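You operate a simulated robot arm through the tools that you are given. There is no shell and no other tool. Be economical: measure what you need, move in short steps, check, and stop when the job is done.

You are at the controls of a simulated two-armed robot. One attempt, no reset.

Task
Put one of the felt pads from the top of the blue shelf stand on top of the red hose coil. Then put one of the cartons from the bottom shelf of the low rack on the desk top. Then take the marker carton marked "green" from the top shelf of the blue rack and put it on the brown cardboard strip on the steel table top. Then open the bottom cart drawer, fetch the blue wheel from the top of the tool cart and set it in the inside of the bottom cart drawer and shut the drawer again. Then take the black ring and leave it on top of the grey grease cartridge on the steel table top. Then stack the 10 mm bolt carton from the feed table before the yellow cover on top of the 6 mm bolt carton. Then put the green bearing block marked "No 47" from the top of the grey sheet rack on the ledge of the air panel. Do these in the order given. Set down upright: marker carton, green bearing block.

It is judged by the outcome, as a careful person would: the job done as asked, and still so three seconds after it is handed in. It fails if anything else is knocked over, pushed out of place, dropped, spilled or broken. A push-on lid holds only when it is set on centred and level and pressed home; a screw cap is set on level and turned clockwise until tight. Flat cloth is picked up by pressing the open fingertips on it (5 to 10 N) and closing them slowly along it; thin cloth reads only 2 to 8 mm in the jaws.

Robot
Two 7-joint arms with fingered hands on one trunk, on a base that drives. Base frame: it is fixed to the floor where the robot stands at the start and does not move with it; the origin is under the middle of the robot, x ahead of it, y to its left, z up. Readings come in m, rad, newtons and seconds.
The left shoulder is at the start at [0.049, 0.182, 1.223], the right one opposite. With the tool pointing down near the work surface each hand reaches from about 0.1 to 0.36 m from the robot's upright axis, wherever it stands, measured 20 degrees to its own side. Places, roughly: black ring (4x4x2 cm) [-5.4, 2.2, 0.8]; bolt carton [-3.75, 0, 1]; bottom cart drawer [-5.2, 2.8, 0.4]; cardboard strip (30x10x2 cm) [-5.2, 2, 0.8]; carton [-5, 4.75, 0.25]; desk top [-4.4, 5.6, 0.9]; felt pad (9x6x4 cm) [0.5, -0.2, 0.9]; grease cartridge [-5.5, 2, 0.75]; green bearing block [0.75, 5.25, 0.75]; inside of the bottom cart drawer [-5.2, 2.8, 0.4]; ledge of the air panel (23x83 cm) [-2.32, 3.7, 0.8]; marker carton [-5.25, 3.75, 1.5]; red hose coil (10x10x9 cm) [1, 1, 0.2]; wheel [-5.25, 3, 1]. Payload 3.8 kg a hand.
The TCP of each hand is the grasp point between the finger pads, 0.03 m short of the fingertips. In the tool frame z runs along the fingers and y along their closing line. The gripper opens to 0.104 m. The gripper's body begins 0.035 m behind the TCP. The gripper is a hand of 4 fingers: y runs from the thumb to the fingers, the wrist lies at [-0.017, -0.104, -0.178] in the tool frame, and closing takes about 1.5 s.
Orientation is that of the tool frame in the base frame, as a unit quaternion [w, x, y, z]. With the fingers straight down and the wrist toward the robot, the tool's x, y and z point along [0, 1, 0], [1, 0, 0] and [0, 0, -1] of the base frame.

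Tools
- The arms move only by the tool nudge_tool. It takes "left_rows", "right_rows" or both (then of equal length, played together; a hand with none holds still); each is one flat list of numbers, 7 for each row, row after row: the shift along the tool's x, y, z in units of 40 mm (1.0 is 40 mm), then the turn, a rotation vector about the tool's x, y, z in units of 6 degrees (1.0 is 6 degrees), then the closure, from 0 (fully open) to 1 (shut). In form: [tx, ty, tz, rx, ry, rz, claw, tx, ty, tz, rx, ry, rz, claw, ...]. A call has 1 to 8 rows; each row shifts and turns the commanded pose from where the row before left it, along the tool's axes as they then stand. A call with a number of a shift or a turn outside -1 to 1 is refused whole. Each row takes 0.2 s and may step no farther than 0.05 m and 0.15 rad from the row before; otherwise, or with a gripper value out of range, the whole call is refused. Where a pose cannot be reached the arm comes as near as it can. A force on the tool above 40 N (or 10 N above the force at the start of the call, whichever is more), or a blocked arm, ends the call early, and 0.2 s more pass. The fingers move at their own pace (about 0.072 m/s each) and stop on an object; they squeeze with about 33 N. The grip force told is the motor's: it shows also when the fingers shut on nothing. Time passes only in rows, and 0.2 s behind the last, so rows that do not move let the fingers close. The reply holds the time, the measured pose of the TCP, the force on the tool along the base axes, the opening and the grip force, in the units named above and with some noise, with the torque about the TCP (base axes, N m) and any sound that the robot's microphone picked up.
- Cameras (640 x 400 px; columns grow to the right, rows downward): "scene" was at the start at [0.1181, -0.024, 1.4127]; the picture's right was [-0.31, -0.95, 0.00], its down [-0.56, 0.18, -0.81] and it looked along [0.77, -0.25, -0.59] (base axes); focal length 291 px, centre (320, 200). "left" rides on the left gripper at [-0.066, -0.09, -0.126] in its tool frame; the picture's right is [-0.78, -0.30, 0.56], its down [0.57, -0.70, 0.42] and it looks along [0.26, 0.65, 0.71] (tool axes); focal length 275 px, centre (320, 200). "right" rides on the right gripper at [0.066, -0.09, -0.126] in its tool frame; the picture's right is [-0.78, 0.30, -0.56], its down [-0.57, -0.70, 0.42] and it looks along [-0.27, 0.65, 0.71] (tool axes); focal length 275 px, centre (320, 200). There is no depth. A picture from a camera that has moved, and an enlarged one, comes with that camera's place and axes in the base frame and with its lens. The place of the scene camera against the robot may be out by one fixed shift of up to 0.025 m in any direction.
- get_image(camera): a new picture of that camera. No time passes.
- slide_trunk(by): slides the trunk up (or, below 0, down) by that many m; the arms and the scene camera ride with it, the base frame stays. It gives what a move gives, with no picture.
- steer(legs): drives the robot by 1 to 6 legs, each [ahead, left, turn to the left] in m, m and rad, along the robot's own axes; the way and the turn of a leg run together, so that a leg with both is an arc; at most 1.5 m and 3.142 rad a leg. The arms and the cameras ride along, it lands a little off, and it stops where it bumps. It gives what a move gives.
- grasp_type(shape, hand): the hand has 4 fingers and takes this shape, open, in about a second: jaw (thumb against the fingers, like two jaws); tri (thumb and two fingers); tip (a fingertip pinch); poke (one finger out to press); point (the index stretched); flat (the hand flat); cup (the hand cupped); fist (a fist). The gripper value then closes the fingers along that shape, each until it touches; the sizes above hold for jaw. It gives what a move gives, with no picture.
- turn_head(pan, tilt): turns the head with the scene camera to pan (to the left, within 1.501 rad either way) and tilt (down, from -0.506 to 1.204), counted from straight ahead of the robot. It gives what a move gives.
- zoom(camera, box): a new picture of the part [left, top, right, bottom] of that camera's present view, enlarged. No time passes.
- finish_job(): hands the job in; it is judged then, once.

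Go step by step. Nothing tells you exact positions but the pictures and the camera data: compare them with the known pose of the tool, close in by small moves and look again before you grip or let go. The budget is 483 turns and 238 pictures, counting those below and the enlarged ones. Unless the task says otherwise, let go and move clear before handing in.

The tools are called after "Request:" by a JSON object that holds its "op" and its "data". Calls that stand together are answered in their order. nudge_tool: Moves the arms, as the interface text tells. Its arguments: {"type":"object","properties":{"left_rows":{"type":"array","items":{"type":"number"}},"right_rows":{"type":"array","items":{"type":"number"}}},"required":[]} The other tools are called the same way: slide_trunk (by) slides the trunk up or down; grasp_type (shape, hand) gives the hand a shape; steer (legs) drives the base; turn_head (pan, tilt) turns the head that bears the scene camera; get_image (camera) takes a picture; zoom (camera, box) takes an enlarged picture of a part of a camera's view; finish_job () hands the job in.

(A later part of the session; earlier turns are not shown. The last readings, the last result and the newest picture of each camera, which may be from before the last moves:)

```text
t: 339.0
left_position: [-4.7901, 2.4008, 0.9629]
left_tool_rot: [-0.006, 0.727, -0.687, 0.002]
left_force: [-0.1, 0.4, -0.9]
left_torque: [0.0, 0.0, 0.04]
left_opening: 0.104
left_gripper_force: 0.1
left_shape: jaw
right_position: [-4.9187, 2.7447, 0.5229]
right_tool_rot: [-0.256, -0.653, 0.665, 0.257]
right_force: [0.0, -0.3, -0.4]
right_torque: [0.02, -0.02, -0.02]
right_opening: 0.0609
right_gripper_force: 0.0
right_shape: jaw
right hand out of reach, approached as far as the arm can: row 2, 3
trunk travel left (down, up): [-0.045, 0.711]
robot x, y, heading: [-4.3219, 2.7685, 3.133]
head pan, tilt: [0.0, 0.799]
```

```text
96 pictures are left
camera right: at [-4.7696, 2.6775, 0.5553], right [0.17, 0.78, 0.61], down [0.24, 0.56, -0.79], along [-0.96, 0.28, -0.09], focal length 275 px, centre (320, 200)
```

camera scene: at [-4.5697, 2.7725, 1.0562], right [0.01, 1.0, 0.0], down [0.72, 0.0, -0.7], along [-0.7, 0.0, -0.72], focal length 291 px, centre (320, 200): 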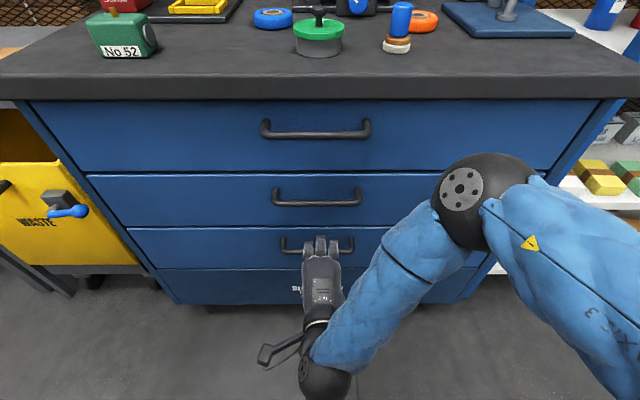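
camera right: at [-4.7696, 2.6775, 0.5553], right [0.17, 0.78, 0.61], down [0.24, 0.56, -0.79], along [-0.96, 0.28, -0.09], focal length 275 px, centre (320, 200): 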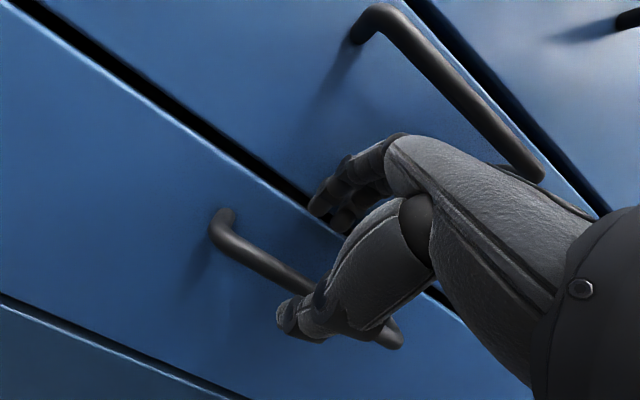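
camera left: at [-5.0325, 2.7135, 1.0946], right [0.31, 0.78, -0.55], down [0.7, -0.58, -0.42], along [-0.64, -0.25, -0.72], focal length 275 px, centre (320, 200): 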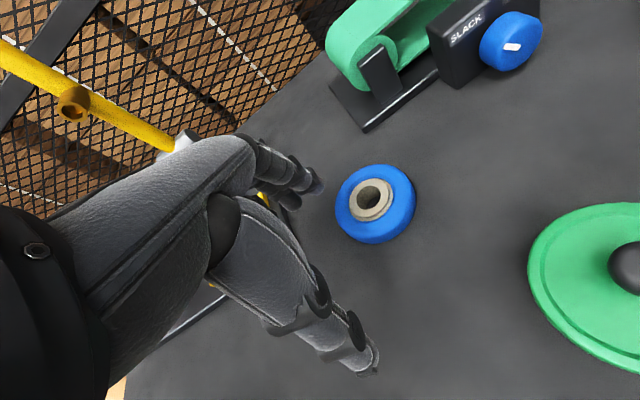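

Request:
{"op": "slide_trunk", "data": {"by": -0.025}}

Request:
{"op": "get_image", "data": {"camera": "right"}}

```text
t: 339.7
left_position: [-4.7903, 2.4027, 0.9387]
left_tool_rot: [-0.006, 0.727, -0.687, 0.002]
left_force: [0.8, 0.5, -0.7]
left_torque: [-0.01, -0.02, 0.0]
left_opening: 0.104
left_gripper_force: 0.0
left_shape: jaw
right_position: [-4.9192, 2.7457, 0.4979]
right_tool_rot: [-0.258, -0.654, 0.663, 0.257]
right_force: [0.1, -0.2, 0.7]
right_torque: [-0.02, -0.01, 0.01]
right_opening: 0.0608
right_gripper_force: 0.1
right_shape: jaw
trunk travel left (down, up): [-0.02, 0.736]
robot x, y, heading: [-4.323, 2.7686, 3.132]
head pan, tilt: [0.0, 0.799]
```

```text
95 pictures are left
camera right: at [-4.7689, 2.6787, 0.5305], right [0.17, 0.78, 0.6], down [0.23, 0.56, -0.79], along [-0.96, 0.28, -0.09], focal length 275 px, centre (320, 200)
```

right: 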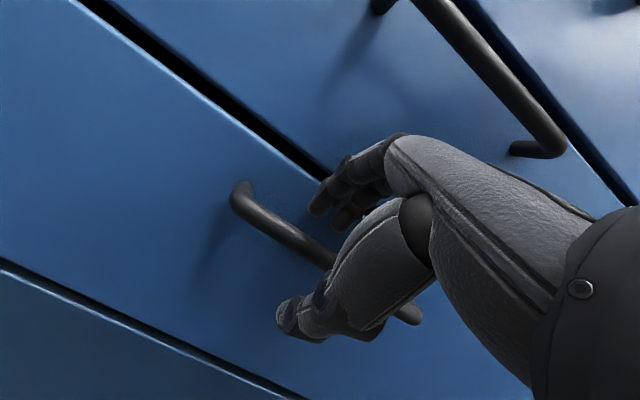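

Request:
{"op": "nudge_tool", "data": {"right_rows": [0, 0, 0, 0, 0, 0, 0.7, 0, 0, 0, 0, 0, 0, 1, 0, 0, 0, 0, 0, 0, 1, 0, 0, 0, 0, 0, 0, 1, 0, 0, 0, 0, 0, 0, 1]}}

Request:
{"op": "get_image", "data": {"camera": "right"}}

```text
t: 340.9
left_position: [-4.7905, 2.4015, 0.9373]
left_tool_rot: [-0.006, 0.727, -0.687, 0.002]
left_force: [0.3, -0.3, 0.0]
left_torque: [-0.05, 0.02, -0.01]
left_opening: 0.1038
left_gripper_force: 0.0
left_shape: jaw
right_position: [-4.919, 2.7463, 0.498]
right_tool_rot: [-0.257, -0.654, 0.664, 0.256]
right_force: [-3.9, -0.5, -1.2]
right_torque: [0.05, 0.01, 0.11]
right_opening: 0.0093
right_gripper_force: 32.9
right_shape: jaw
trunk travel left (down, up): [-0.02, 0.736]
robot x, y, heading: [-4.3245, 2.7717, 3.136]
head pan, tilt: [0.0, 0.799]
```

```text
94 pictures are left
camera right: at [-4.7692, 2.6786, 0.5299], right [0.17, 0.78, 0.6], down [0.24, 0.56, -0.79], along [-0.96, 0.28, -0.09], focal length 275 px, centre (320, 200)
```

right: 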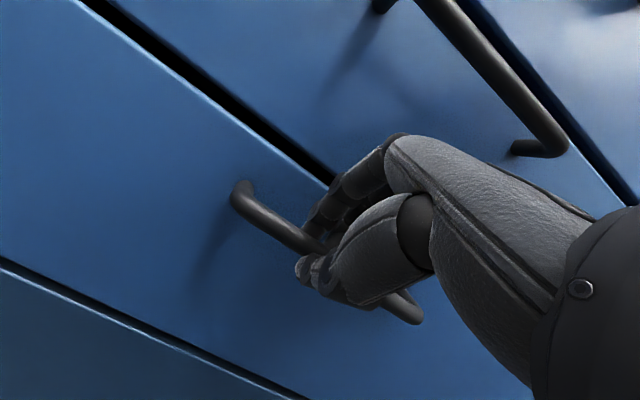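

Request:
{"op": "steer", "data": {"legs": [[-0.1, 0, 0]]}}

Request:
{"op": "get_image", "data": {"camera": "scene"}}

```text
t: 342.1
left_position: [-4.6908, 2.4017, 0.9386]
left_tool_rot: [-0.007, 0.727, -0.686, 0.002]
left_force: [0.0, 0.7, 0.0]
left_torque: [-0.02, -0.03, -0.04]
left_opening: 0.1041
left_gripper_force: 0.0
left_shape: jaw
right_position: [-4.8204, 2.7456, 0.4973]
right_tool_rot: [-0.258, -0.653, 0.664, 0.257]
right_force: [-0.5, 2.7, -2.0]
right_torque: [0.11, 0.01, 0.01]
right_opening: 0.0092
right_gripper_force: 33.2
right_shape: jaw
trunk travel left (down, up): [-0.02, 0.736]
robot x, y, heading: [-4.2248, 2.7655, 3.129]
head pan, tilt: [0.0, 0.799]
```

```text
93 pictures are left
camera scene: at [-4.5423, 2.7723, 1.0291], right [0.01, 1.0, 0.0], down [0.72, 0.0, -0.7], along [-0.7, 0.0, -0.72], focal length 291 px, centre (320, 200)
```

scene: 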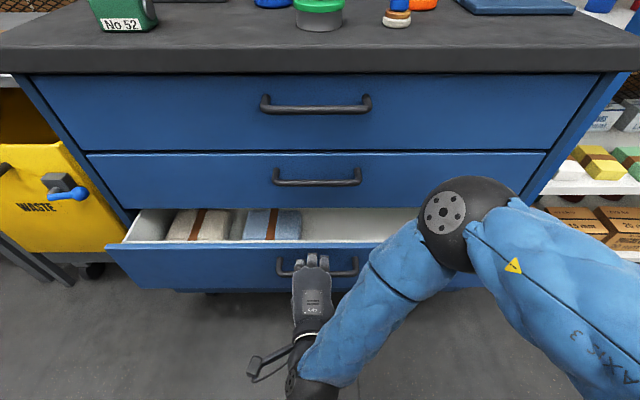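

Request:
{"op": "steer", "data": {"legs": [[-0.13, 0, 0]]}}

Request:
{"op": "get_image", "data": {"camera": "scene"}}

```text
t: 343.4
left_position: [-4.5606, 2.4007, 0.9364]
left_tool_rot: [-0.006, 0.726, -0.687, 0.001]
left_force: [0.7, -1.0, -0.1]
left_torque: [-0.02, 0.0, -0.01]
left_opening: 0.104
left_gripper_force: 0.0
left_shape: jaw
right_position: [-4.6892, 2.7452, 0.4975]
right_tool_rot: [-0.257, -0.652, 0.665, 0.258]
right_force: [-0.8, 4.8, -1.8]
right_torque: [0.13, -0.03, 0.0]
right_opening: 0.0094
right_gripper_force: 33.4
right_shape: jaw
trunk travel left (down, up): [-0.02, 0.736]
robot x, y, heading: [-4.0958, 2.7689, 3.128]
head pan, tilt: [0.0, 0.799]
```

```text
92 pictures are left
camera scene: at [-4.412, 2.7716, 1.0291], right [0.01, 1.0, 0.0], down [0.72, 0.0, -0.7], along [-0.7, 0.0, -0.72], focal length 291 px, centre (320, 200)
```

scene: 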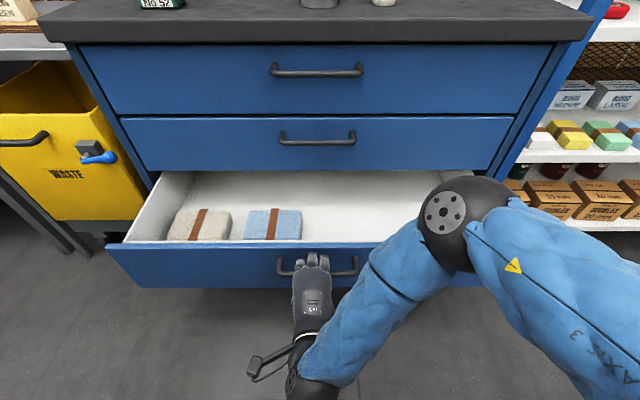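

Request:
{"op": "nudge_tool", "data": {"right_rows": [0, 0, 0, 0, 0, 0, 0.6, 0, 0, 0, 0, 0, 0, 0.4, 0, 0, 0, 0, 0, 0, 0.4, 0, 0, 0, 0, 0, 0, 0.4]}}

Request:
{"op": "slide_trunk", "data": {"by": 0.06}}

Request:
{"op": "get_image", "data": {"camera": "right"}}

```text
t: 344.4
left_position: [-4.5598, 2.4008, 0.937]
left_tool_rot: [-0.006, 0.726, -0.687, 0.003]
left_force: [0.2, -0.1, -1.2]
left_torque: [0.0, -0.01, 0.0]
left_opening: 0.1039
left_gripper_force: 0.2
left_shape: jaw
right_position: [-4.6894, 2.7461, 0.4987]
right_tool_rot: [-0.258, -0.654, 0.663, 0.257]
right_force: [-0.2, 0.2, 1.1]
right_torque: [-0.02, 0.03, 0.0]
right_opening: 0.062
right_gripper_force: 0.0
right_shape: jaw
trunk travel left (down, up): [-0.02, 0.736]
robot x, y, heading: [-4.0919, 2.7632, 3.133]
head pan, tilt: [0.0, 0.799]
```

```text
t: 345.4
left_position: [-4.5611, 2.4006, 0.995]
left_tool_rot: [-0.007, 0.727, -0.687, 0.004]
left_force: [-0.1, 0.4, 0.1]
left_torque: [0.0, -0.01, 0.01]
left_opening: 0.1037
left_gripper_force: 0.1
left_shape: jaw
right_position: [-4.6904, 2.7436, 0.5618]
right_tool_rot: [-0.257, -0.651, 0.666, 0.259]
right_force: [0.2, -0.6, -0.2]
right_torque: [0.0, 0.02, 0.02]
right_opening: 0.0619
right_gripper_force: 0.0
right_shape: jaw
trunk travel left (down, up): [-0.08, 0.676]
robot x, y, heading: [-4.0965, 2.7659, 3.134]
head pan, tilt: [0.0, 0.799]
```

```text
91 pictures are left
camera right: at [-4.5399, 2.6757, 0.5932], right [0.18, 0.77, 0.61], down [0.24, 0.56, -0.79], along [-0.96, 0.28, -0.08], focal length 275 px, centre (320, 200)
```

right: 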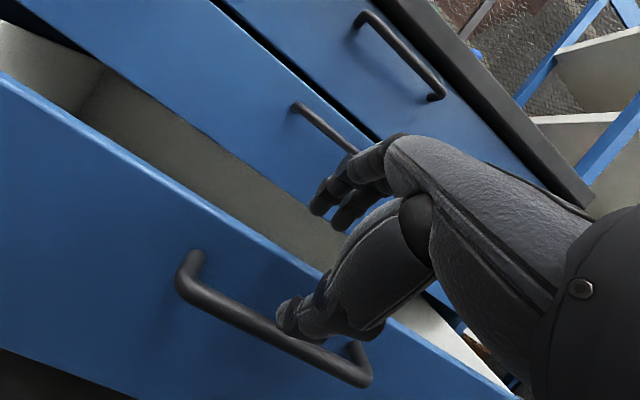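

Request:
{"op": "slide_trunk", "data": {"by": 0.4}}

Request:
{"op": "nudge_tool", "data": {"right_rows": [0, 0.3, -0.6, 0.9, 0, 0, 0, 0, 0.3, -0.6, 0.9, 0, 0, 0, 0, 0.3, -0.6, 0.9, 0, 0, 0, 0, 0.3, -0.6, 0.9, 0, 0, 0, 0, 0.3, -0.6, 0.9, 0, 0, 0, 0, 0.3, -0.6, 0.9, 0, 0, 0, 0, 0.3, -0.6, 0.9, 0, 0, 0, 0, 0.3, -0.6, 0.6, 0, 0, 0]}}

Request:
{"op": "turn_head", "data": {"pan": 0.0, "tilt": 0.7}}

Request:
{"op": "get_image", "data": {"camera": "scene"}}

```text
t: 349.2
left_position: [-4.5597, 2.4007, 1.3969]
left_tool_rot: [-0.007, 0.726, -0.687, 0.003]
left_force: [0.1, -0.1, -0.8]
left_torque: [-0.01, 0.0, -0.03]
left_opening: 0.1039
left_gripper_force: 0.1
left_shape: jaw
right_position: [-4.6687, 2.7432, 1.1046]
right_tool_rot: [-0.34, -0.609, 0.628, 0.345]
right_force: [-0.1, -0.4, -0.8]
right_torque: [-0.01, 0.0, -0.02]
right_opening: 0.0621
right_gripper_force: 0.1
right_shape: jaw
trunk travel left (down, up): [-0.48, 0.276]
robot x, y, heading: [-4.0948, 2.7656, 3.136]
head pan, tilt: [0.0, 0.799]
```

```text
t: 351.0
left_position: [-4.5591, 2.3995, 1.3972]
left_tool_rot: [-0.007, 0.726, -0.687, 0.002]
left_force: [0.4, -0.3, 0.1]
left_torque: [0.04, 0.02, -0.01]
left_opening: 0.1039
left_gripper_force: 0.0
left_shape: jaw
right_position: [-4.6241, 2.7441, 1.3102]
right_tool_rot: [-0.103, -0.691, 0.708, 0.1]
right_force: [-0.8, 0.5, 0.5]
right_torque: [0.0, 0.01, 0.05]
right_opening: 0.1035
right_gripper_force: 0.0
right_shape: jaw
trunk travel left (down, up): [-0.48, 0.276]
robot x, y, heading: [-4.0946, 2.764, 3.133]
head pan, tilt: [0.0, 0.799]
```

```text
t: 351.7
left_position: [-4.559, 2.3996, 1.3976]
left_tool_rot: [-0.007, 0.726, -0.688, 0.003]
left_force: [0.2, 0.4, 0.1]
left_torque: [0.02, -0.06, -0.01]
left_opening: 0.1039
left_gripper_force: 0.2
left_shape: jaw
right_position: [-4.6251, 2.7434, 1.3098]
right_tool_rot: [-0.103, -0.69, 0.709, 0.1]
right_force: [-0.2, 0.5, 0.4]
right_torque: [-0.02, 0.02, -0.01]
right_opening: 0.1039
right_gripper_force: 0.1
right_shape: jaw
trunk travel left (down, up): [-0.48, 0.276]
robot x, y, heading: [-4.0947, 2.7653, 3.139]
head pan, tilt: [0.0, 0.7]
```

```text
90 pictures are left
camera scene: at [-4.2147, 2.7701, 1.513], right [0.01, 1.0, 0.0], down [0.64, 0.0, -0.76], along [-0.76, 0.01, -0.64], focal length 291 px, centre (320, 200)
```

scene: 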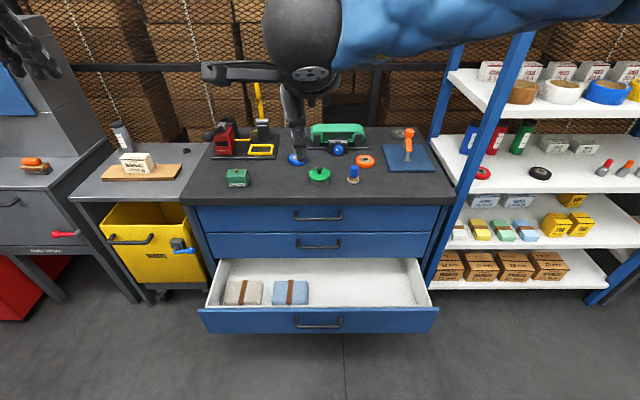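

Request:
{"op": "nudge_tool", "data": {"right_rows": [-0.6, 0.3, 0, 0.9, 0, 0, 0, -0.6, 0.3, 0, 0.9, 0, 0, 0, -0.6, 0.3, 0, 0.9, 0, 0, 0, -0.6, 0.3, 0, 0, 0, 0, 0, -0.6, 0.3, 0, 0, 0, 0, 0]}}

Request:
{"op": "steer", "data": {"legs": [[0, 0.24, 0], [0.3, 0, 0]]}}

Request:
{"op": "get_image", "data": {"camera": "scene"}}

```text
t: 352.9
left_position: [-4.5592, 2.4017, 1.3979]
left_tool_rot: [-0.006, 0.727, -0.687, 0.003]
left_force: [0.2, 0.3, -0.4]
left_torque: [0.0, 0.01, 0.01]
left_opening: 0.1039
left_gripper_force: 0.0
left_shape: jaw
right_position: [-4.6803, 2.8654, 1.3163]
right_tool_rot: [-0.005, -0.698, 0.716, -0.001]
right_force: [-0.5, -0.3, -0.2]
right_torque: [-0.02, 0.02, 0.01]
right_opening: 0.1037
right_gripper_force: 0.1
right_shape: jaw
trunk travel left (down, up): [-0.48, 0.276]
robot x, y, heading: [-4.0945, 2.762, 3.136]
head pan, tilt: [0.0, 0.7]
```

```text
t: 356.3
left_position: [-4.8656, 2.1622, 1.397]
left_tool_rot: [-0.006, 0.726, -0.688, 0.002]
left_force: [-0.9, 0.0, 0.0]
left_torque: [-0.01, -0.05, 0.03]
left_opening: 0.1039
left_gripper_force: 0.2
left_shape: jaw
right_position: [-4.9841, 2.6255, 1.3157]
right_tool_rot: [-0.005, -0.697, 0.717, -0.001]
right_force: [0.2, -0.1, -0.3]
right_torque: [0.0, -0.03, -0.01]
right_opening: 0.1038
right_gripper_force: 0.1
right_shape: jaw
trunk travel left (down, up): [-0.48, 0.276]
robot x, y, heading: [-4.3963, 2.5289, 3.132]
head pan, tilt: [0.0, 0.7]
```

```text
89 pictures are left
camera scene: at [-4.5198, 2.5312, 1.513], right [0.01, 1.0, 0.0], down [0.64, -0.01, -0.76], along [-0.76, 0.01, -0.64], focal length 291 px, centre (320, 200)
```

scene: 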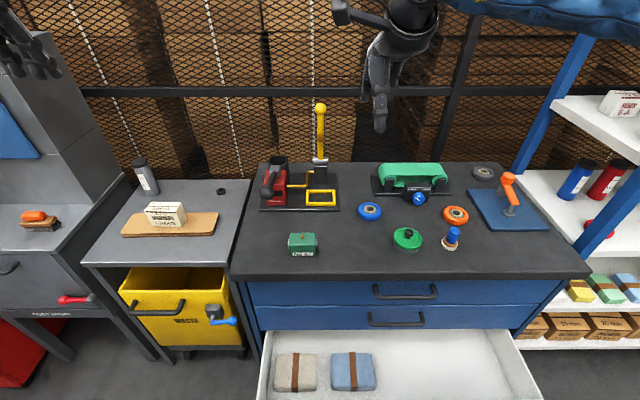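

Request:
{"op": "steer", "data": {"legs": [[0.12, 0, 0]]}}

Request:
{"op": "nudge_tool", "data": {"right_rows": [-0.35, 0.4, 0.8, 0, 0, 0, 0, -0.35, 0.4, 0.8, 0, 0, 0, 0, -0.35, 0.4, 0.8, 0, 0, 0, 0, -0.35, 0.4, 0.8, 0, 0, 0, 0, -0.2, 0.3, 0.8, 0, 0, 0, 0]}}

Request:
{"op": "get_image", "data": {"camera": "right"}}

Request:
{"op": "get_image", "data": {"camera": "scene"}}

```text
t: 357.6
left_position: [-4.9852, 2.1627, 1.3985]
left_tool_rot: [-0.006, 0.726, -0.688, 0.003]
left_force: [0.5, 0.0, -0.8]
left_torque: [0.01, 0.0, 0.01]
left_opening: 0.1039
left_gripper_force: 0.0
left_shape: jaw
right_position: [-5.1037, 2.6273, 1.3161]
right_tool_rot: [-0.006, -0.698, 0.716, -0.001]
right_force: [0.4, 0.4, -0.2]
right_torque: [0.0, -0.05, 0.01]
right_opening: 0.1037
right_gripper_force: 0.1
right_shape: jaw
trunk travel left (down, up): [-0.48, 0.276]
robot x, y, heading: [-4.5191, 2.5302, 3.131]
head pan, tilt: [0.0, 0.7]
```

```text
t: 358.8
left_position: [-4.9853, 2.1623, 1.3972]
left_tool_rot: [-0.006, 0.726, -0.688, 0.003]
left_force: [-0.9, 0.0, 0.9]
left_torque: [0.0, 0.0, 0.02]
left_opening: 0.104
left_gripper_force: 0.0
left_shape: jaw
right_position: [-5.1796, 2.6924, 1.1555]
right_tool_rot: [-0.005, -0.698, 0.716, -0.001]
right_force: [0.2, 0.1, 0.2]
right_torque: [0.03, 0.01, 0.01]
right_opening: 0.1035
right_gripper_force: 0.0
right_shape: jaw
trunk travel left (down, up): [-0.48, 0.276]
robot x, y, heading: [-4.5208, 2.5261, 3.135]
head pan, tilt: [0.0, 0.7]
```

```text
88 pictures are left
camera right: at [-5.0911, 2.6258, 1.2811], right [-0.27, 0.79, 0.55], down [0.71, 0.55, -0.43], along [-0.65, 0.28, -0.71], focal length 275 px, centre (320, 200)
```

right: 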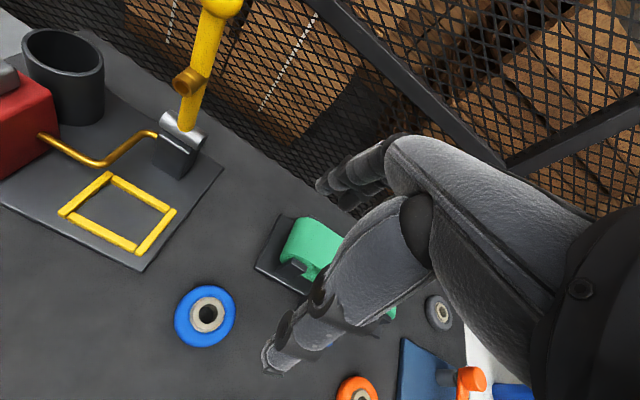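

```text
87 pictures are left
camera scene: at [-4.6398, 2.5322, 1.513], right [0.01, 1.0, 0.0], down [0.64, 0.0, -0.76], along [-0.76, 0.01, -0.64], focal length 291 px, centre (320, 200)
```

scene: 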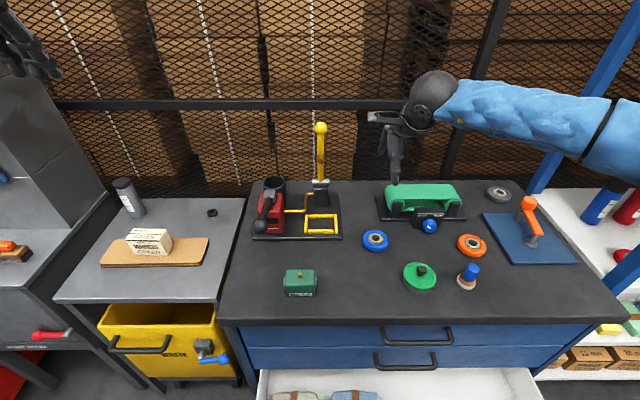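

Request:
{"op": "nudge_tool", "data": {"right_rows": [0.05, 0, 0.9, 0, 0, 0, 0, 0, 0, 0.9, 0, 0, 0, 0, 0, 0, 0.9, 0, 0, 0, 0, 0, 0, 0.9, 0, 0, 0, 0, 0, 0, 0.9, 0, 0, 0, 0, 0, 0, 0.9, 0, 0, 0, 0]}}

Request:
{"op": "get_image", "data": {"camera": "right"}}

```text
t: 360.1
left_position: [-4.9845, 2.1616, 1.3984]
left_tool_rot: [-0.007, 0.726, -0.688, 0.002]
left_force: [-0.2, -0.4, -0.2]
left_torque: [-0.01, -0.01, 0.01]
left_opening: 0.1038
left_gripper_force: 0.1
left_shape: jaw
right_position: [-5.1815, 2.6878, 0.9387]
right_tool_rot: [-0.005, -0.698, 0.716, -0.001]
right_force: [0.1, -0.1, -0.4]
right_torque: [0.03, -0.02, -0.04]
right_opening: 0.1037
right_gripper_force: 0.0
right_shape: jaw
trunk travel left (down, up): [-0.48, 0.276]
robot x, y, heading: [-4.5193, 2.5296, 3.138]
head pan, tilt: [0.0, 0.7]
```

```text
86 pictures are left
camera right: at [-5.0931, 2.6211, 1.0653], right [-0.27, 0.79, 0.55], down [0.71, 0.55, -0.43], along [-0.65, 0.28, -0.71], focal length 275 px, centre (320, 200)
```

right: 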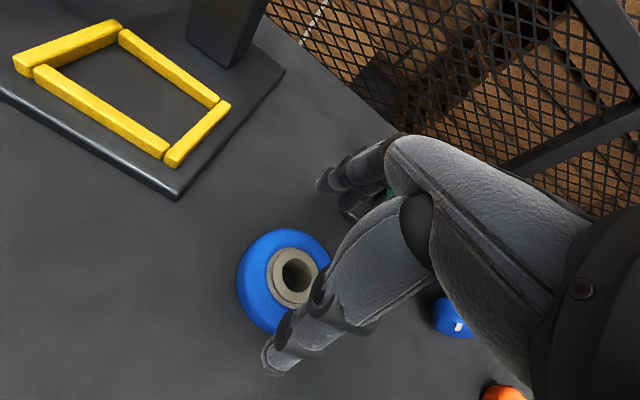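

Request:
{"op": "nudge_tool", "data": {"right_rows": [0, -0.1, 0.4, 0, 0, 0, 0, 0, 0, 0.3, 0, 0, 0, 0, 0, 0, 0.15, 0, 0, 0, 0]}}

Request:
{"op": "nudge_tool", "data": {"right_rows": [0, 0, 0, 0, 0, 0, 0.3, 0, 0, 0, 0, 0, 0, 0.6, 0, 0, 0, 0, 0, 0, 1, 0, 0, 0, 0, 0, 0, 1, 0, 0, 0, 0, 0, 0, 1, 0, 0, 0, 0, 0, 0, 1]}}

Request:
{"op": "nudge_tool", "data": {"right_rows": [0, 0, -0.4, 0, 0, 0, 1, 0, 0, -0.8, 0, 0, 0, 1, 0, 0, -0.8, 0, 0, 0, 1, 0, 0, -0.8, 0, 0, 0, 1, 0, 0, -0.8, 0, 0, 0, 1]}}

Request:
{"op": "get_image", "data": {"camera": "right"}}

```text
t: 360.9
left_position: [-4.9829, 2.1633, 1.3987]
left_tool_rot: [-0.006, 0.726, -0.688, 0.0]
left_force: [0.6, 0.8, 0.2]
left_torque: [-0.03, 0.0, 0.01]
left_opening: 0.1038
left_gripper_force: 0.1
left_shape: jaw
right_position: [-5.1776, 2.6881, 0.9081]
right_tool_rot: [-0.007, -0.698, 0.716, 0.001]
right_force: [2.6, 0.7, 12.6]
right_torque: [0.21, 0.71, -0.09]
right_opening: 0.1028
right_gripper_force: 0.0
right_shape: jaw
trunk travel left (down, up): [-0.48, 0.276]
robot x, y, heading: [-4.5147, 2.5293, 3.13]
head pan, tilt: [0.0, 0.7]
```

```text
t: 362.4
left_position: [-4.9799, 2.1618, 1.3998]
left_tool_rot: [-0.004, 0.726, -0.687, 0.0]
left_force: [0.5, 0.3, -0.8]
left_torque: [-0.03, 0.0, 0.02]
left_opening: 0.1038
left_gripper_force: 0.0
left_shape: jaw
right_position: [-5.176, 2.6854, 0.9111]
right_tool_rot: [-0.008, -0.698, 0.716, 0.001]
right_force: [8.9, -4.8, 32.2]
right_torque: [-0.24, -1.83, -0.04]
right_opening: 0.061
right_gripper_force: 32.9
right_shape: jaw
trunk travel left (down, up): [-0.48, 0.276]
robot x, y, heading: [-4.5162, 2.5271, 3.133]
head pan, tilt: [0.0, 0.7]
```

```text
t: 363.6
left_position: [-4.9849, 2.1626, 1.3989]
left_tool_rot: [-0.006, 0.726, -0.687, 0.001]
left_force: [-0.7, -0.7, -0.1]
left_torque: [-0.03, -0.01, -0.02]
left_opening: 0.1039
left_gripper_force: 0.1
left_shape: jaw
right_position: [-5.1753, 2.688, 1.0511]
right_tool_rot: [-0.005, -0.698, 0.716, 0.0]
right_force: [-0.5, -0.2, -0.8]
right_torque: [0.05, 0.0, -0.02]
right_opening: 0.0609
right_gripper_force: 32.9
right_shape: jaw
trunk travel left (down, up): [-0.48, 0.276]
robot x, y, heading: [-4.5187, 2.529, 3.137]
head pan, tilt: [0.0, 0.7]
```

```text
85 pictures are left
camera right: at [-5.0872, 2.6223, 1.1774], right [-0.27, 0.79, 0.55], down [0.71, 0.55, -0.43], along [-0.65, 0.28, -0.71], focal length 275 px, centre (320, 200)
```

right: 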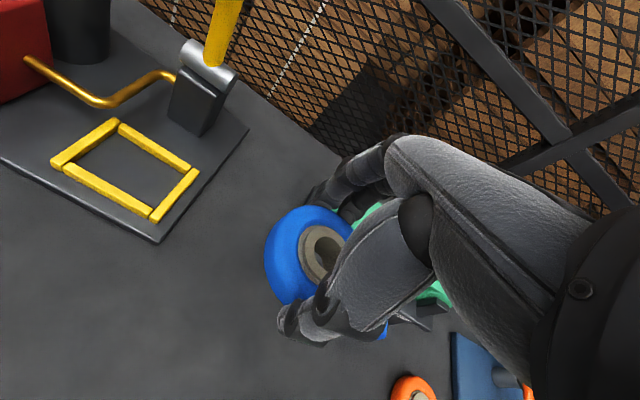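

Wheel is held. I raise, back off and move over the open drawer's empty right half.

Request:
{"op": "nudge_tool", "data": {"right_rows": [0, 0, -0.9, 0, 0, 0, 1, 0, 0, -0.9, 0, 0, 0, 1, 0, 0, -0.9, 0, 0, 0, 1]}}

Request:
{"op": "steer", "data": {"legs": [[-0.4, 0, 0], [0, -0.28, 0]]}}

Request:
{"op": "slide_trunk", "data": {"by": -0.4}}

Request:
{"op": "get_image", "data": {"camera": "scene"}}

```text
t: 364.4
left_position: [-4.9847, 2.1627, 1.3984]
left_tool_rot: [-0.007, 0.726, -0.688, 0.001]
left_force: [0.0, 0.5, -0.2]
left_torque: [0.0, 0.03, -0.02]
left_opening: 0.1037
left_gripper_force: 0.1
left_shape: jaw
right_position: [-5.1748, 2.6908, 1.1592]
right_tool_rot: [-0.005, -0.697, 0.717, -0.001]
right_force: [0.1, 0.2, -2.0]
right_torque: [-0.01, -0.02, -0.04]
right_opening: 0.0607
right_gripper_force: 32.8
right_shape: jaw
trunk travel left (down, up): [-0.48, 0.276]
robot x, y, heading: [-4.517, 2.5327, 3.134]
head pan, tilt: [0.0, 0.7]
```

```text
t: 368.4
left_position: [-4.5829, 2.4399, 1.399]
left_tool_rot: [-0.006, 0.725, -0.689, 0.002]
left_force: [-0.2, -0.2, 0.2]
left_torque: [0.01, -0.02, 0.0]
left_opening: 0.1038
left_gripper_force: 0.1
left_shape: jaw
right_position: [-4.772, 2.9682, 1.1581]
right_tool_rot: [-0.006, -0.697, 0.717, 0.0]
right_force: [0.1, 0.9, -1.2]
right_torque: [0.01, 0.0, -0.01]
right_opening: 0.0604
right_gripper_force: 34.2
right_shape: jaw
trunk travel left (down, up): [-0.48, 0.276]
robot x, y, heading: [-4.1142, 2.8015, 3.127]
head pan, tilt: [0.0, 0.7]
```

```text
t: 372.2
left_position: [-4.583, 2.4386, 0.9987]
left_tool_rot: [-0.006, 0.725, -0.689, 0.001]
left_force: [0.3, 0.8, -0.5]
left_torque: [0.02, 0.01, -0.02]
left_opening: 0.1037
left_gripper_force: 0.0
left_shape: jaw
right_position: [-4.7712, 2.9681, 0.7596]
right_tool_rot: [-0.006, -0.697, 0.717, 0.0]
right_force: [-0.1, 0.0, -0.5]
right_torque: [0.02, 0.0, -0.03]
right_opening: 0.0604
right_gripper_force: 32.3
right_shape: jaw
trunk travel left (down, up): [-0.08, 0.676]
robot x, y, heading: [-4.1135, 2.8027, 3.128]
head pan, tilt: [0.0, 0.7]
```

```text
84 pictures are left
camera scene: at [-4.3988, 2.8093, 1.1022], right [0.01, 1.0, 0.0], down [0.64, -0.01, -0.76], along [-0.76, 0.01, -0.64], focal length 291 px, centre (320, 200)
```

scene: 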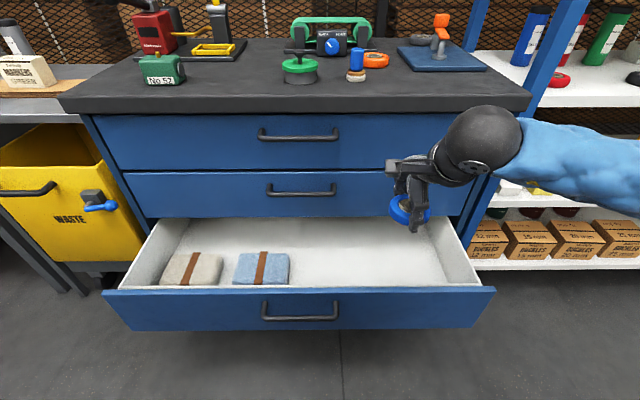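

Request:
{"op": "nudge_tool", "data": {"right_rows": [0.2, 0.6, 0.5, 0, 0, 0, 1, 0.2, 0.6, 0.6, 0, 0, 0, 1, 0.2, 0.6, 0.7, 0, 0, 0, 1, 0.2, 0.3, 0.9, 0, 0, 0, 1, 0, 0, 0.9, 0, 0, 0, 1]}}

Request:
{"op": "get_image", "data": {"camera": "scene"}}

Request:
{"op": "get_image", "data": {"camera": "right"}}

```text
t: 373.4
left_position: [-4.5827, 2.438, 0.998]
left_tool_rot: [-0.007, 0.725, -0.689, 0.002]
left_force: [-0.2, -0.3, -0.2]
left_torque: [0.0, -0.03, 0.0]
left_opening: 0.1041
left_gripper_force: 0.0
left_shape: jaw
right_position: [-4.8575, 2.9375, 0.6147]
right_tool_rot: [-0.005, -0.697, 0.717, -0.001]
right_force: [0.2, 0.5, -1.1]
right_torque: [-0.01, -0.03, 0.0]
right_opening: 0.0604
right_gripper_force: 33.0
right_shape: jaw
trunk travel left (down, up): [-0.08, 0.676]
robot x, y, heading: [-4.115, 2.8052, 3.134]
head pan, tilt: [0.0, 0.7]
```

```text
83 pictures are left
camera scene: at [-4.3994, 2.8092, 1.1019], right [0.01, 1.0, 0.0], down [0.64, -0.01, -0.76], along [-0.76, 0.01, -0.64], focal length 291 px, centre (320, 200)
```

scene: 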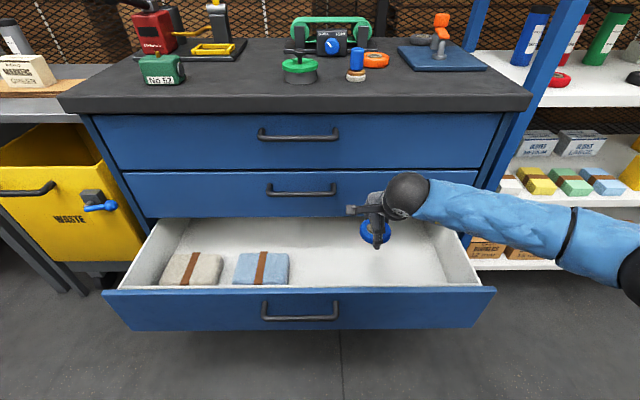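

```text
82 pictures are left
camera right: at [-4.7692, 2.8708, 0.7405], right [-0.27, 0.79, 0.55], down [0.71, 0.55, -0.43], along [-0.65, 0.28, -0.71], focal length 275 px, centre (320, 200)
```

right: 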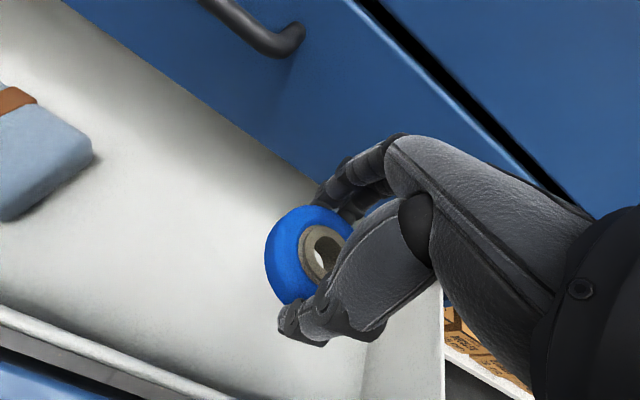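

Request:
{"op": "nudge_tool", "data": {"right_rows": [0, -0.2, 0.9, 0, 0, 0, 1, 0, 0, 0.9, 0, 0, 0, 1, 0, 0, 0.9, 0, 0, 0, 1, 0, 0, 0.4, 0, 0, 0, 1]}}

Request:
{"op": "nudge_tool", "data": {"right_rows": [0, 0, 0.25, 0, 0, 0, 1, 0, 0, 0.25, 0, 0, 0, 1, 0, 0, 0.2, 0, 0, 0, 1, 0, 0, 0.2, 0, 0, 0, 1]}}

Request:
{"op": "get_image", "data": {"camera": "scene"}}

```text
t: 374.4
left_position: [-4.5828, 2.4386, 0.9976]
left_tool_rot: [-0.006, 0.725, -0.689, 0.002]
left_force: [0.8, -0.4, -0.7]
left_torque: [-0.02, 0.0, 0.01]
left_opening: 0.1041
left_gripper_force: 0.1
left_shape: jaw
right_position: [-4.852, 2.9354, 0.4917]
right_tool_rot: [-0.005, -0.696, 0.718, 0.0]
right_force: [-0.6, 0.2, -0.6]
right_torque: [0.02, -0.01, 0.04]
right_opening: 0.0604
right_gripper_force: 33.0
right_shape: jaw
trunk travel left (down, up): [-0.08, 0.676]
robot x, y, heading: [-4.115, 2.8057, 3.131]
head pan, tilt: [0.0, 0.7]
```

```text
t: 375.4
left_position: [-4.5835, 2.4392, 0.9983]
left_tool_rot: [-0.007, 0.724, -0.689, 0.003]
left_force: [0.2, -0.4, 0.6]
left_torque: [-0.03, -0.02, -0.03]
left_opening: 0.1041
left_gripper_force: 0.1
left_shape: jaw
right_position: [-4.8506, 2.9346, 0.4549]
right_tool_rot: [-0.006, -0.697, 0.717, 0.0]
right_force: [-0.3, 0.2, -0.6]
right_torque: [-0.03, 0.0, 0.01]
right_opening: 0.0606
right_gripper_force: 33.8
right_shape: jaw
trunk travel left (down, up): [-0.08, 0.676]
robot x, y, heading: [-4.1148, 2.8004, 3.13]
head pan, tilt: [0.0, 0.7]
```

```text
81 pictures are left
camera scene: at [-4.3992, 2.8092, 1.102], right [0.01, 1.0, 0.0], down [0.64, -0.01, -0.76], along [-0.76, 0.01, -0.64], focal length 291 px, centre (320, 200)
```

scene: 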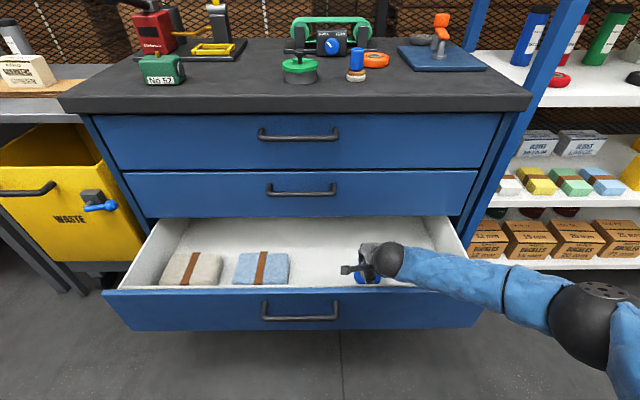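

Request:
{"op": "nudge_tool", "data": {"right_rows": [0, 0, 0.2, 0, 0, 0, 1, 0, 0, 0.2, 0, 0, 0, 1, 0, 0, 0.2, 0, 0, 0, 1]}}

Request:
{"op": "get_image", "data": {"camera": "right"}}

Request:
{"op": "zoom", "data": {"camera": "scene", "box": [300, 200, 520, 340]}}

```text
t: 376.2
left_position: [-4.5825, 2.4395, 0.9983]
left_tool_rot: [-0.005, 0.725, -0.689, 0.002]
left_force: [-0.3, 0.5, 0.7]
left_torque: [0.04, -0.01, 0.01]
left_opening: 0.104
left_gripper_force: 0.1
left_shape: jaw
right_position: [-4.8521, 2.935, 0.4308]
right_tool_rot: [-0.005, -0.697, 0.718, -0.001]
right_force: [0.4, 0.9, -0.2]
right_torque: [-0.02, 0.01, -0.02]
right_opening: 0.0603
right_gripper_force: 32.6
right_shape: jaw
trunk travel left (down, up): [-0.08, 0.676]
robot x, y, heading: [-4.1126, 2.8033, 3.13]
head pan, tilt: [0.0, 0.7]
```

```text
80 pictures are left
camera right: at [-4.7633, 2.869, 0.5565], right [-0.27, 0.79, 0.55], down [0.71, 0.55, -0.43], along [-0.65, 0.28, -0.71], focal length 275 px, centre (320, 200)
```

right: 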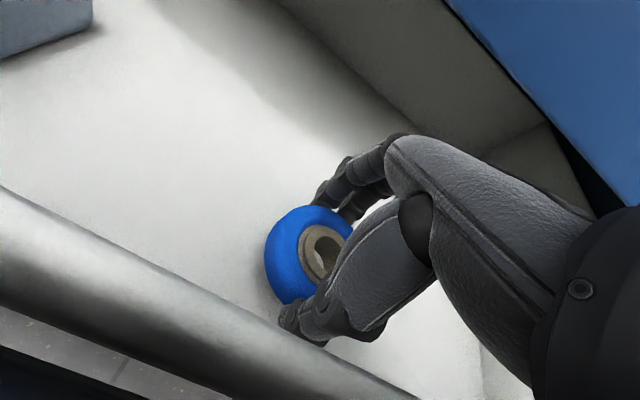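

```text
2.86 times, centred on (410, 270) of scene
camera zoom: at [-4.3992, 2.8092, 1.102], right [0.01, 1.0, 0.0], down [0.64, -0.01, -0.76], along [-0.76, 0.01, -0.64], focal length 831 px, centre (63, 0)
```

zoom: 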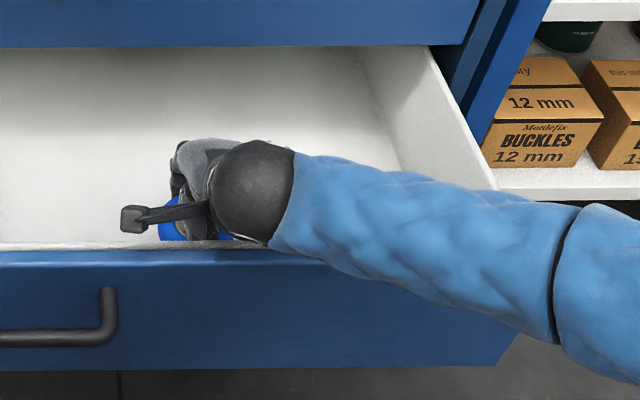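

Request:
{"op": "nudge_tool", "data": {"right_rows": [0, 0.1, 0.15, 0, 0, 0, 1, 0, 0, 0.15, 0, 0, 0, 1, 0, 0, 0.15, 0, 0, 0, 1]}}

Request:
{"op": "get_image", "data": {"camera": "right"}}

```text
t: 377.0
left_position: [-4.5831, 2.4389, 0.9979]
left_tool_rot: [-0.006, 0.724, -0.689, 0.001]
left_force: [0.6, -1.0, 0.7]
left_torque: [-0.03, -0.01, -0.04]
left_opening: 0.1038
left_gripper_force: 0.0
left_shape: jaw
right_position: [-4.856, 2.9361, 0.414]
right_tool_rot: [-0.004, -0.697, 0.717, 0.0]
right_force: [0.3, 0.7, -0.4]
right_torque: [0.0, -0.04, 0.02]
right_opening: 0.0602
right_gripper_force: 32.7
right_shape: jaw
trunk travel left (down, up): [-0.08, 0.676]
robot x, y, heading: [-4.1146, 2.8053, 3.129]
head pan, tilt: [0.0, 0.7]
```

```text
78 pictures are left
camera right: at [-4.7675, 2.8692, 0.5387], right [-0.27, 0.79, 0.55], down [0.71, 0.55, -0.43], along [-0.65, 0.28, -0.71], focal length 275 px, centre (320, 200)
```

right: 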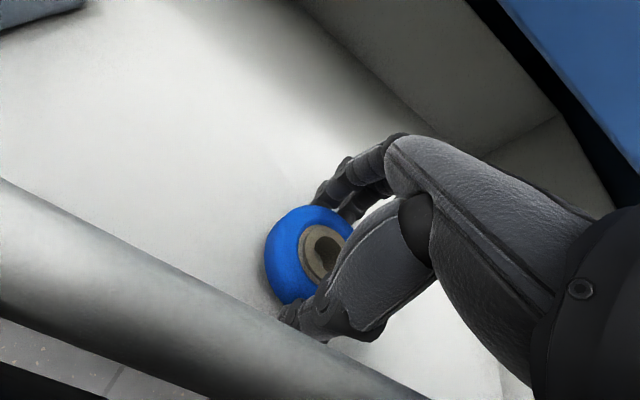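

Request:
{"op": "nudge_tool", "data": {"right_rows": [0, 0.3, 0.1, 0, 0, 0, 1, 0, 0.1, 0.12, 0, 0, 0, 1, 0, 0, 0.12, 0, 0, 0, 1, 0, 0, 0.1, 0, 0, 0, 1]}}

Request:
{"op": "get_image", "data": {"camera": "right"}}

```text
t: 378.0
left_position: [-4.5822, 2.4381, 0.9985]
left_tool_rot: [-0.006, 0.724, -0.69, 0.001]
left_force: [-0.1, -0.4, 0.1]
left_torque: [0.02, 0.0, -0.01]
left_opening: 0.104
left_gripper_force: 0.2
left_shape: jaw
right_position: [-4.8723, 2.9356, 0.3968]
right_tool_rot: [-0.006, -0.696, 0.718, 0.0]
right_force: [-0.9, -0.1, 4.1]
right_torque: [-0.06, -0.24, 0.0]
right_opening: 0.0604
right_gripper_force: 33.3
right_shape: jaw
trunk travel left (down, up): [-0.08, 0.676]
robot x, y, heading: [-4.1145, 2.8034, 3.132]
head pan, tilt: [0.0, 0.7]
```

```text
77 pictures are left
camera right: at [-4.7833, 2.869, 0.5224], right [-0.27, 0.79, 0.55], down [0.71, 0.55, -0.44], along [-0.65, 0.28, -0.71], focal length 275 px, centre (320, 200)
```

right: 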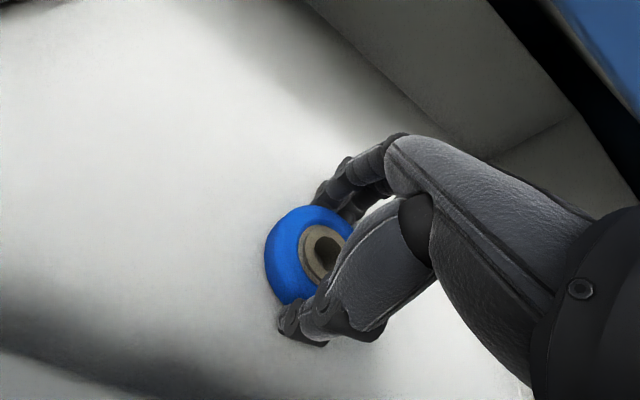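

Request:
{"op": "nudge_tool", "data": {"right_rows": [0, 0, 0.05, 0, 0, 0, 0.8, 0, 0, 0, 0, 0, 0, 0.5, 0, 0, 0, 0, 0, 0, 0.2, 0, 0, 0, 0, 0, 0, 0, 0, 0, -0.3, 0, 0, 0, 0, 0, 0, -0.8, 0, 0, 0, 0, 0, 0, -0.9, 0, 0, 0, 0]}}

Request:
{"op": "nudge_tool", "data": {"right_rows": [0, 0, -0.9, 0, 0, 0, 0, 0, 0, -0.9, 0, 0, 0, 0, 0, 0, -0.9, 0, 0, 0, 0, 0, 0, -0.9, 0, 0, 0, 0]}}

Request:
{"op": "get_image", "data": {"camera": "scene"}}

```text
t: 379.6
left_position: [-4.5834, 2.4384, 0.9968]
left_tool_rot: [-0.006, 0.725, -0.688, 0.002]
left_force: [-0.3, -0.5, 0.5]
left_torque: [0.0, 0.03, -0.01]
left_opening: 0.1036
left_gripper_force: 0.1
left_shape: jaw
right_position: [-4.8713, 2.9373, 0.4757]
right_tool_rot: [-0.005, -0.697, 0.717, -0.001]
right_force: [0.2, -0.2, 0.2]
right_torque: [0.01, 0.01, 0.02]
right_opening: 0.1039
right_gripper_force: 0.0
right_shape: jaw
trunk travel left (down, up): [-0.08, 0.676]
robot x, y, heading: [-4.117, 2.8006, 3.132]
head pan, tilt: [0.0, 0.7]
```

```text
t: 380.6
left_position: [-4.5833, 2.4392, 0.9995]
left_tool_rot: [-0.005, 0.725, -0.688, 0.001]
left_force: [0.6, 0.4, 0.3]
left_torque: [0.0, -0.02, 0.0]
left_opening: 0.1036
left_gripper_force: 0.1
left_shape: jaw
right_position: [-4.8689, 2.9393, 0.6185]
right_tool_rot: [-0.005, -0.697, 0.717, -0.001]
right_force: [0.7, 1.0, 0.2]
right_torque: [0.0, -0.04, 0.02]
right_opening: 0.1039
right_gripper_force: 0.2
right_shape: jaw
trunk travel left (down, up): [-0.08, 0.676]
robot x, y, heading: [-4.1136, 2.8014, 3.127]
head pan, tilt: [0.0, 0.7]
```

```text
76 pictures are left
camera scene: at [-4.3987, 2.8092, 1.1022], right [0.01, 1.0, 0.0], down [0.64, -0.01, -0.76], along [-0.76, 0.01, -0.64], focal length 291 px, centre (320, 200)
```

scene: 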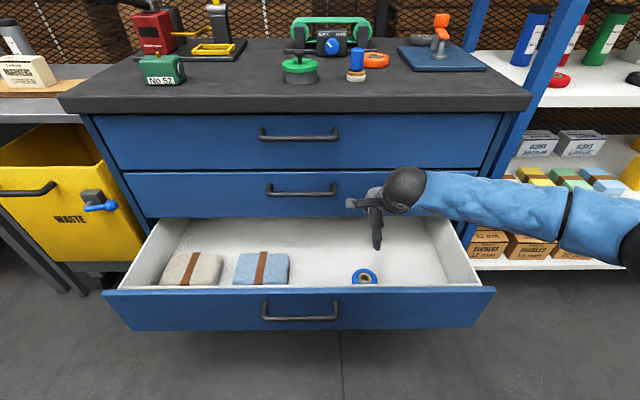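

The wheel lies in the drawer. To shut it, I'll lower the closed hand in front of the drawer face and drive forward.

Request:
{"op": "steer", "data": {"legs": [[-0.25, 0, 0]]}}

Request:
{"op": "nudge_tool", "data": {"right_rows": [0, 0, 0.9, 0, 0, 0, 1, 0, 0, 0.9, 0, 0, 0, 1, 0, 0, 0.9, 0, 0, 0, 1, 0, 0, 0.9, 0, 0, 0, 1, 0, 0, 0.9, 0, 0, 0, 1, 0, 0, 0.9, 0, 0, 0, 1, 0, 0, 0.3, 0, 0, 0, 1]}}

Request:
{"op": "get_image", "data": {"camera": "scene"}}

```text
t: 382.4
left_position: [-4.3307, 2.4366, 0.9967]
left_tool_rot: [-0.006, 0.725, -0.688, 0.001]
left_force: [0.8, -0.3, 0.2]
left_torque: [0.02, 0.03, 0.0]
left_opening: 0.1039
left_gripper_force: 0.2
left_shape: jaw
right_position: [-4.6176, 2.9345, 0.6184]
right_tool_rot: [-0.005, -0.697, 0.717, 0.0]
right_force: [-0.4, -0.3, -0.3]
right_torque: [0.01, 0.0, 0.01]
right_opening: 0.1035
right_gripper_force: 0.0
right_shape: jaw
trunk travel left (down, up): [-0.08, 0.676]
robot x, y, heading: [-3.8624, 2.8002, 3.131]
head pan, tilt: [0.0, 0.7]
```

```text
t: 384.1
left_position: [-4.331, 2.4356, 0.9964]
left_tool_rot: [-0.007, 0.725, -0.689, 0.002]
left_force: [-0.3, 0.1, 0.1]
left_torque: [-0.01, 0.02, -0.01]
left_opening: 0.1041
left_gripper_force: 0.1
left_shape: jaw
right_position: [-4.621, 2.9331, 0.3896]
right_tool_rot: [-0.007, -0.697, 0.717, 0.0]
right_force: [-0.7, 0.2, -0.3]
right_torque: [-0.01, -0.03, 0.02]
right_opening: 0.0
right_gripper_force: 33.2
right_shape: jaw
trunk travel left (down, up): [-0.08, 0.676]
robot x, y, heading: [-3.8588, 2.8039, 3.128]
head pan, tilt: [0.0, 0.7]
```

```text
75 pictures are left
camera scene: at [-4.1479, 2.8063, 1.1021], right [0.01, 1.0, 0.0], down [0.64, -0.01, -0.76], along [-0.76, 0.01, -0.64], focal length 291 px, centre (320, 200)
```

scene: 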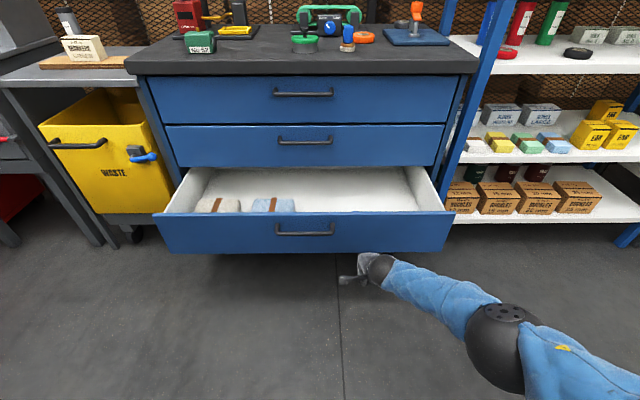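

Request:
{"op": "steer", "data": {"legs": [[0.15, 0, 0]]}}

Request:
{"op": "get_image", "data": {"camera": "scene"}}

```text
t: 385.4
left_position: [-4.4827, 2.4375, 0.997]
left_tool_rot: [-0.006, 0.726, -0.688, 0.002]
left_force: [-0.1, 0.4, 0.5]
left_torque: [-0.03, 0.01, 0.01]
left_opening: 0.1041
left_gripper_force: 0.1
left_shape: jaw
right_position: [-4.7714, 2.9343, 0.3903]
right_tool_rot: [-0.005, -0.697, 0.717, -0.001]
right_force: [-0.8, -0.1, -0.4]
right_torque: [-0.01, 0.0, -0.01]
right_opening: 0.0
right_gripper_force: 33.0
right_shape: jaw
trunk travel left (down, up): [-0.08, 0.676]
robot x, y, heading: [-4.0133, 2.8014, 3.133]
head pan, tilt: [0.0, 0.7]
```

```text
74 pictures are left
camera scene: at [-4.2986, 2.8078, 1.1019], right [0.01, 1.0, 0.0], down [0.64, -0.01, -0.76], along [-0.76, 0.01, -0.64], focal length 291 px, centre (320, 200)
```

scene: 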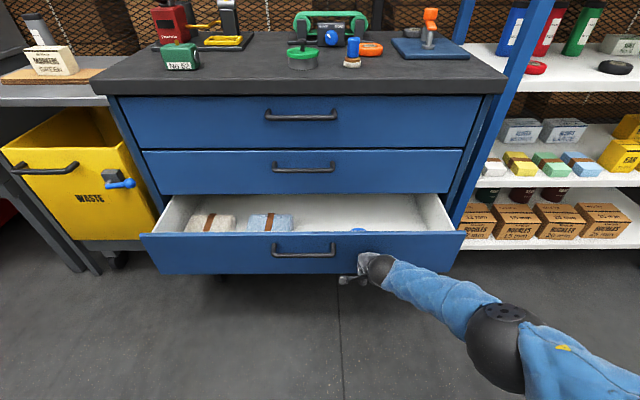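

Request:
{"op": "steer", "data": {"legs": [[0.1, 0, 0]]}}

Request:
{"op": "get_image", "data": {"camera": "scene"}}

```text
t: 386.6
left_position: [-4.5823, 2.4371, 0.9981]
left_tool_rot: [-0.006, 0.725, -0.689, 0.002]
left_force: [0.3, 0.2, 0.6]
left_torque: [-0.02, 0.01, -0.04]
left_opening: 0.1037
left_gripper_force: 0.0
left_shape: jaw
right_position: [-4.8726, 2.9356, 0.3893]
right_tool_rot: [-0.006, -0.696, 0.718, -0.001]
right_force: [-0.5, -0.7, -0.3]
right_torque: [0.02, 0.02, -0.03]
right_opening: 0.0001
right_gripper_force: 32.9
right_shape: jaw
trunk travel left (down, up): [-0.08, 0.676]
robot x, y, heading: [-4.1107, 2.8017, 3.131]
head pan, tilt: [0.0, 0.7]
```

```text
73 pictures are left
camera scene: at [-4.3996, 2.8088, 1.1018], right [0.01, 1.0, 0.0], down [0.64, -0.01, -0.76], along [-0.76, 0.01, -0.64], focal length 291 px, centre (320, 200)
```

scene: 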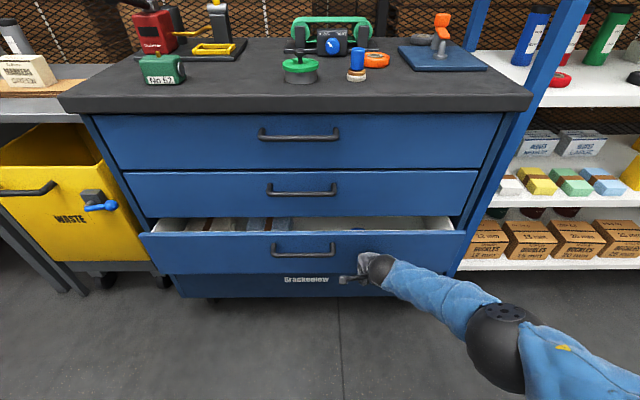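

Drawer is closing. I push the last few centimetres.

Request:
{"op": "steer", "data": {"legs": [[0.045, 0, 0]]}}

Request:
{"op": "get_image", "data": {"camera": "scene"}}

```text
t: 387.5
left_position: [-4.6283, 2.4389, 0.9973]
left_tool_rot: [-0.006, 0.726, -0.688, 0.003]
left_force: [-0.6, 0.0, 0.2]
left_torque: [-0.01, -0.03, -0.04]
left_opening: 0.1039
left_gripper_force: 0.2
left_shape: jaw
right_position: [-4.9184, 2.9364, 0.3896]
right_tool_rot: [-0.005, -0.696, 0.718, 0.0]
right_force: [-0.3, -0.3, 0.1]
right_torque: [0.01, 0.0, 0.01]
right_opening: 0.0
right_gripper_force: 33.1
right_shape: jaw
trunk travel left (down, up): [-0.08, 0.676]
robot x, y, heading: [-4.1629, 2.8017, 3.132]
head pan, tilt: [0.0, 0.7]
```

```text
72 pictures are left
camera scene: at [-4.4451, 2.8093, 1.1018], right [0.01, 1.0, 0.0], down [0.64, -0.01, -0.76], along [-0.76, 0.01, -0.64], focal length 291 px, centre (320, 200)
```

scene: 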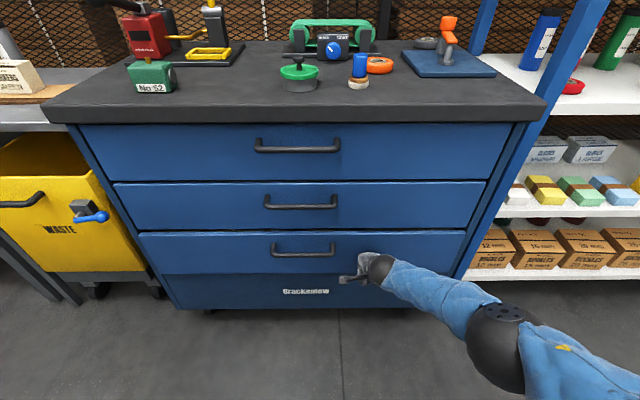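

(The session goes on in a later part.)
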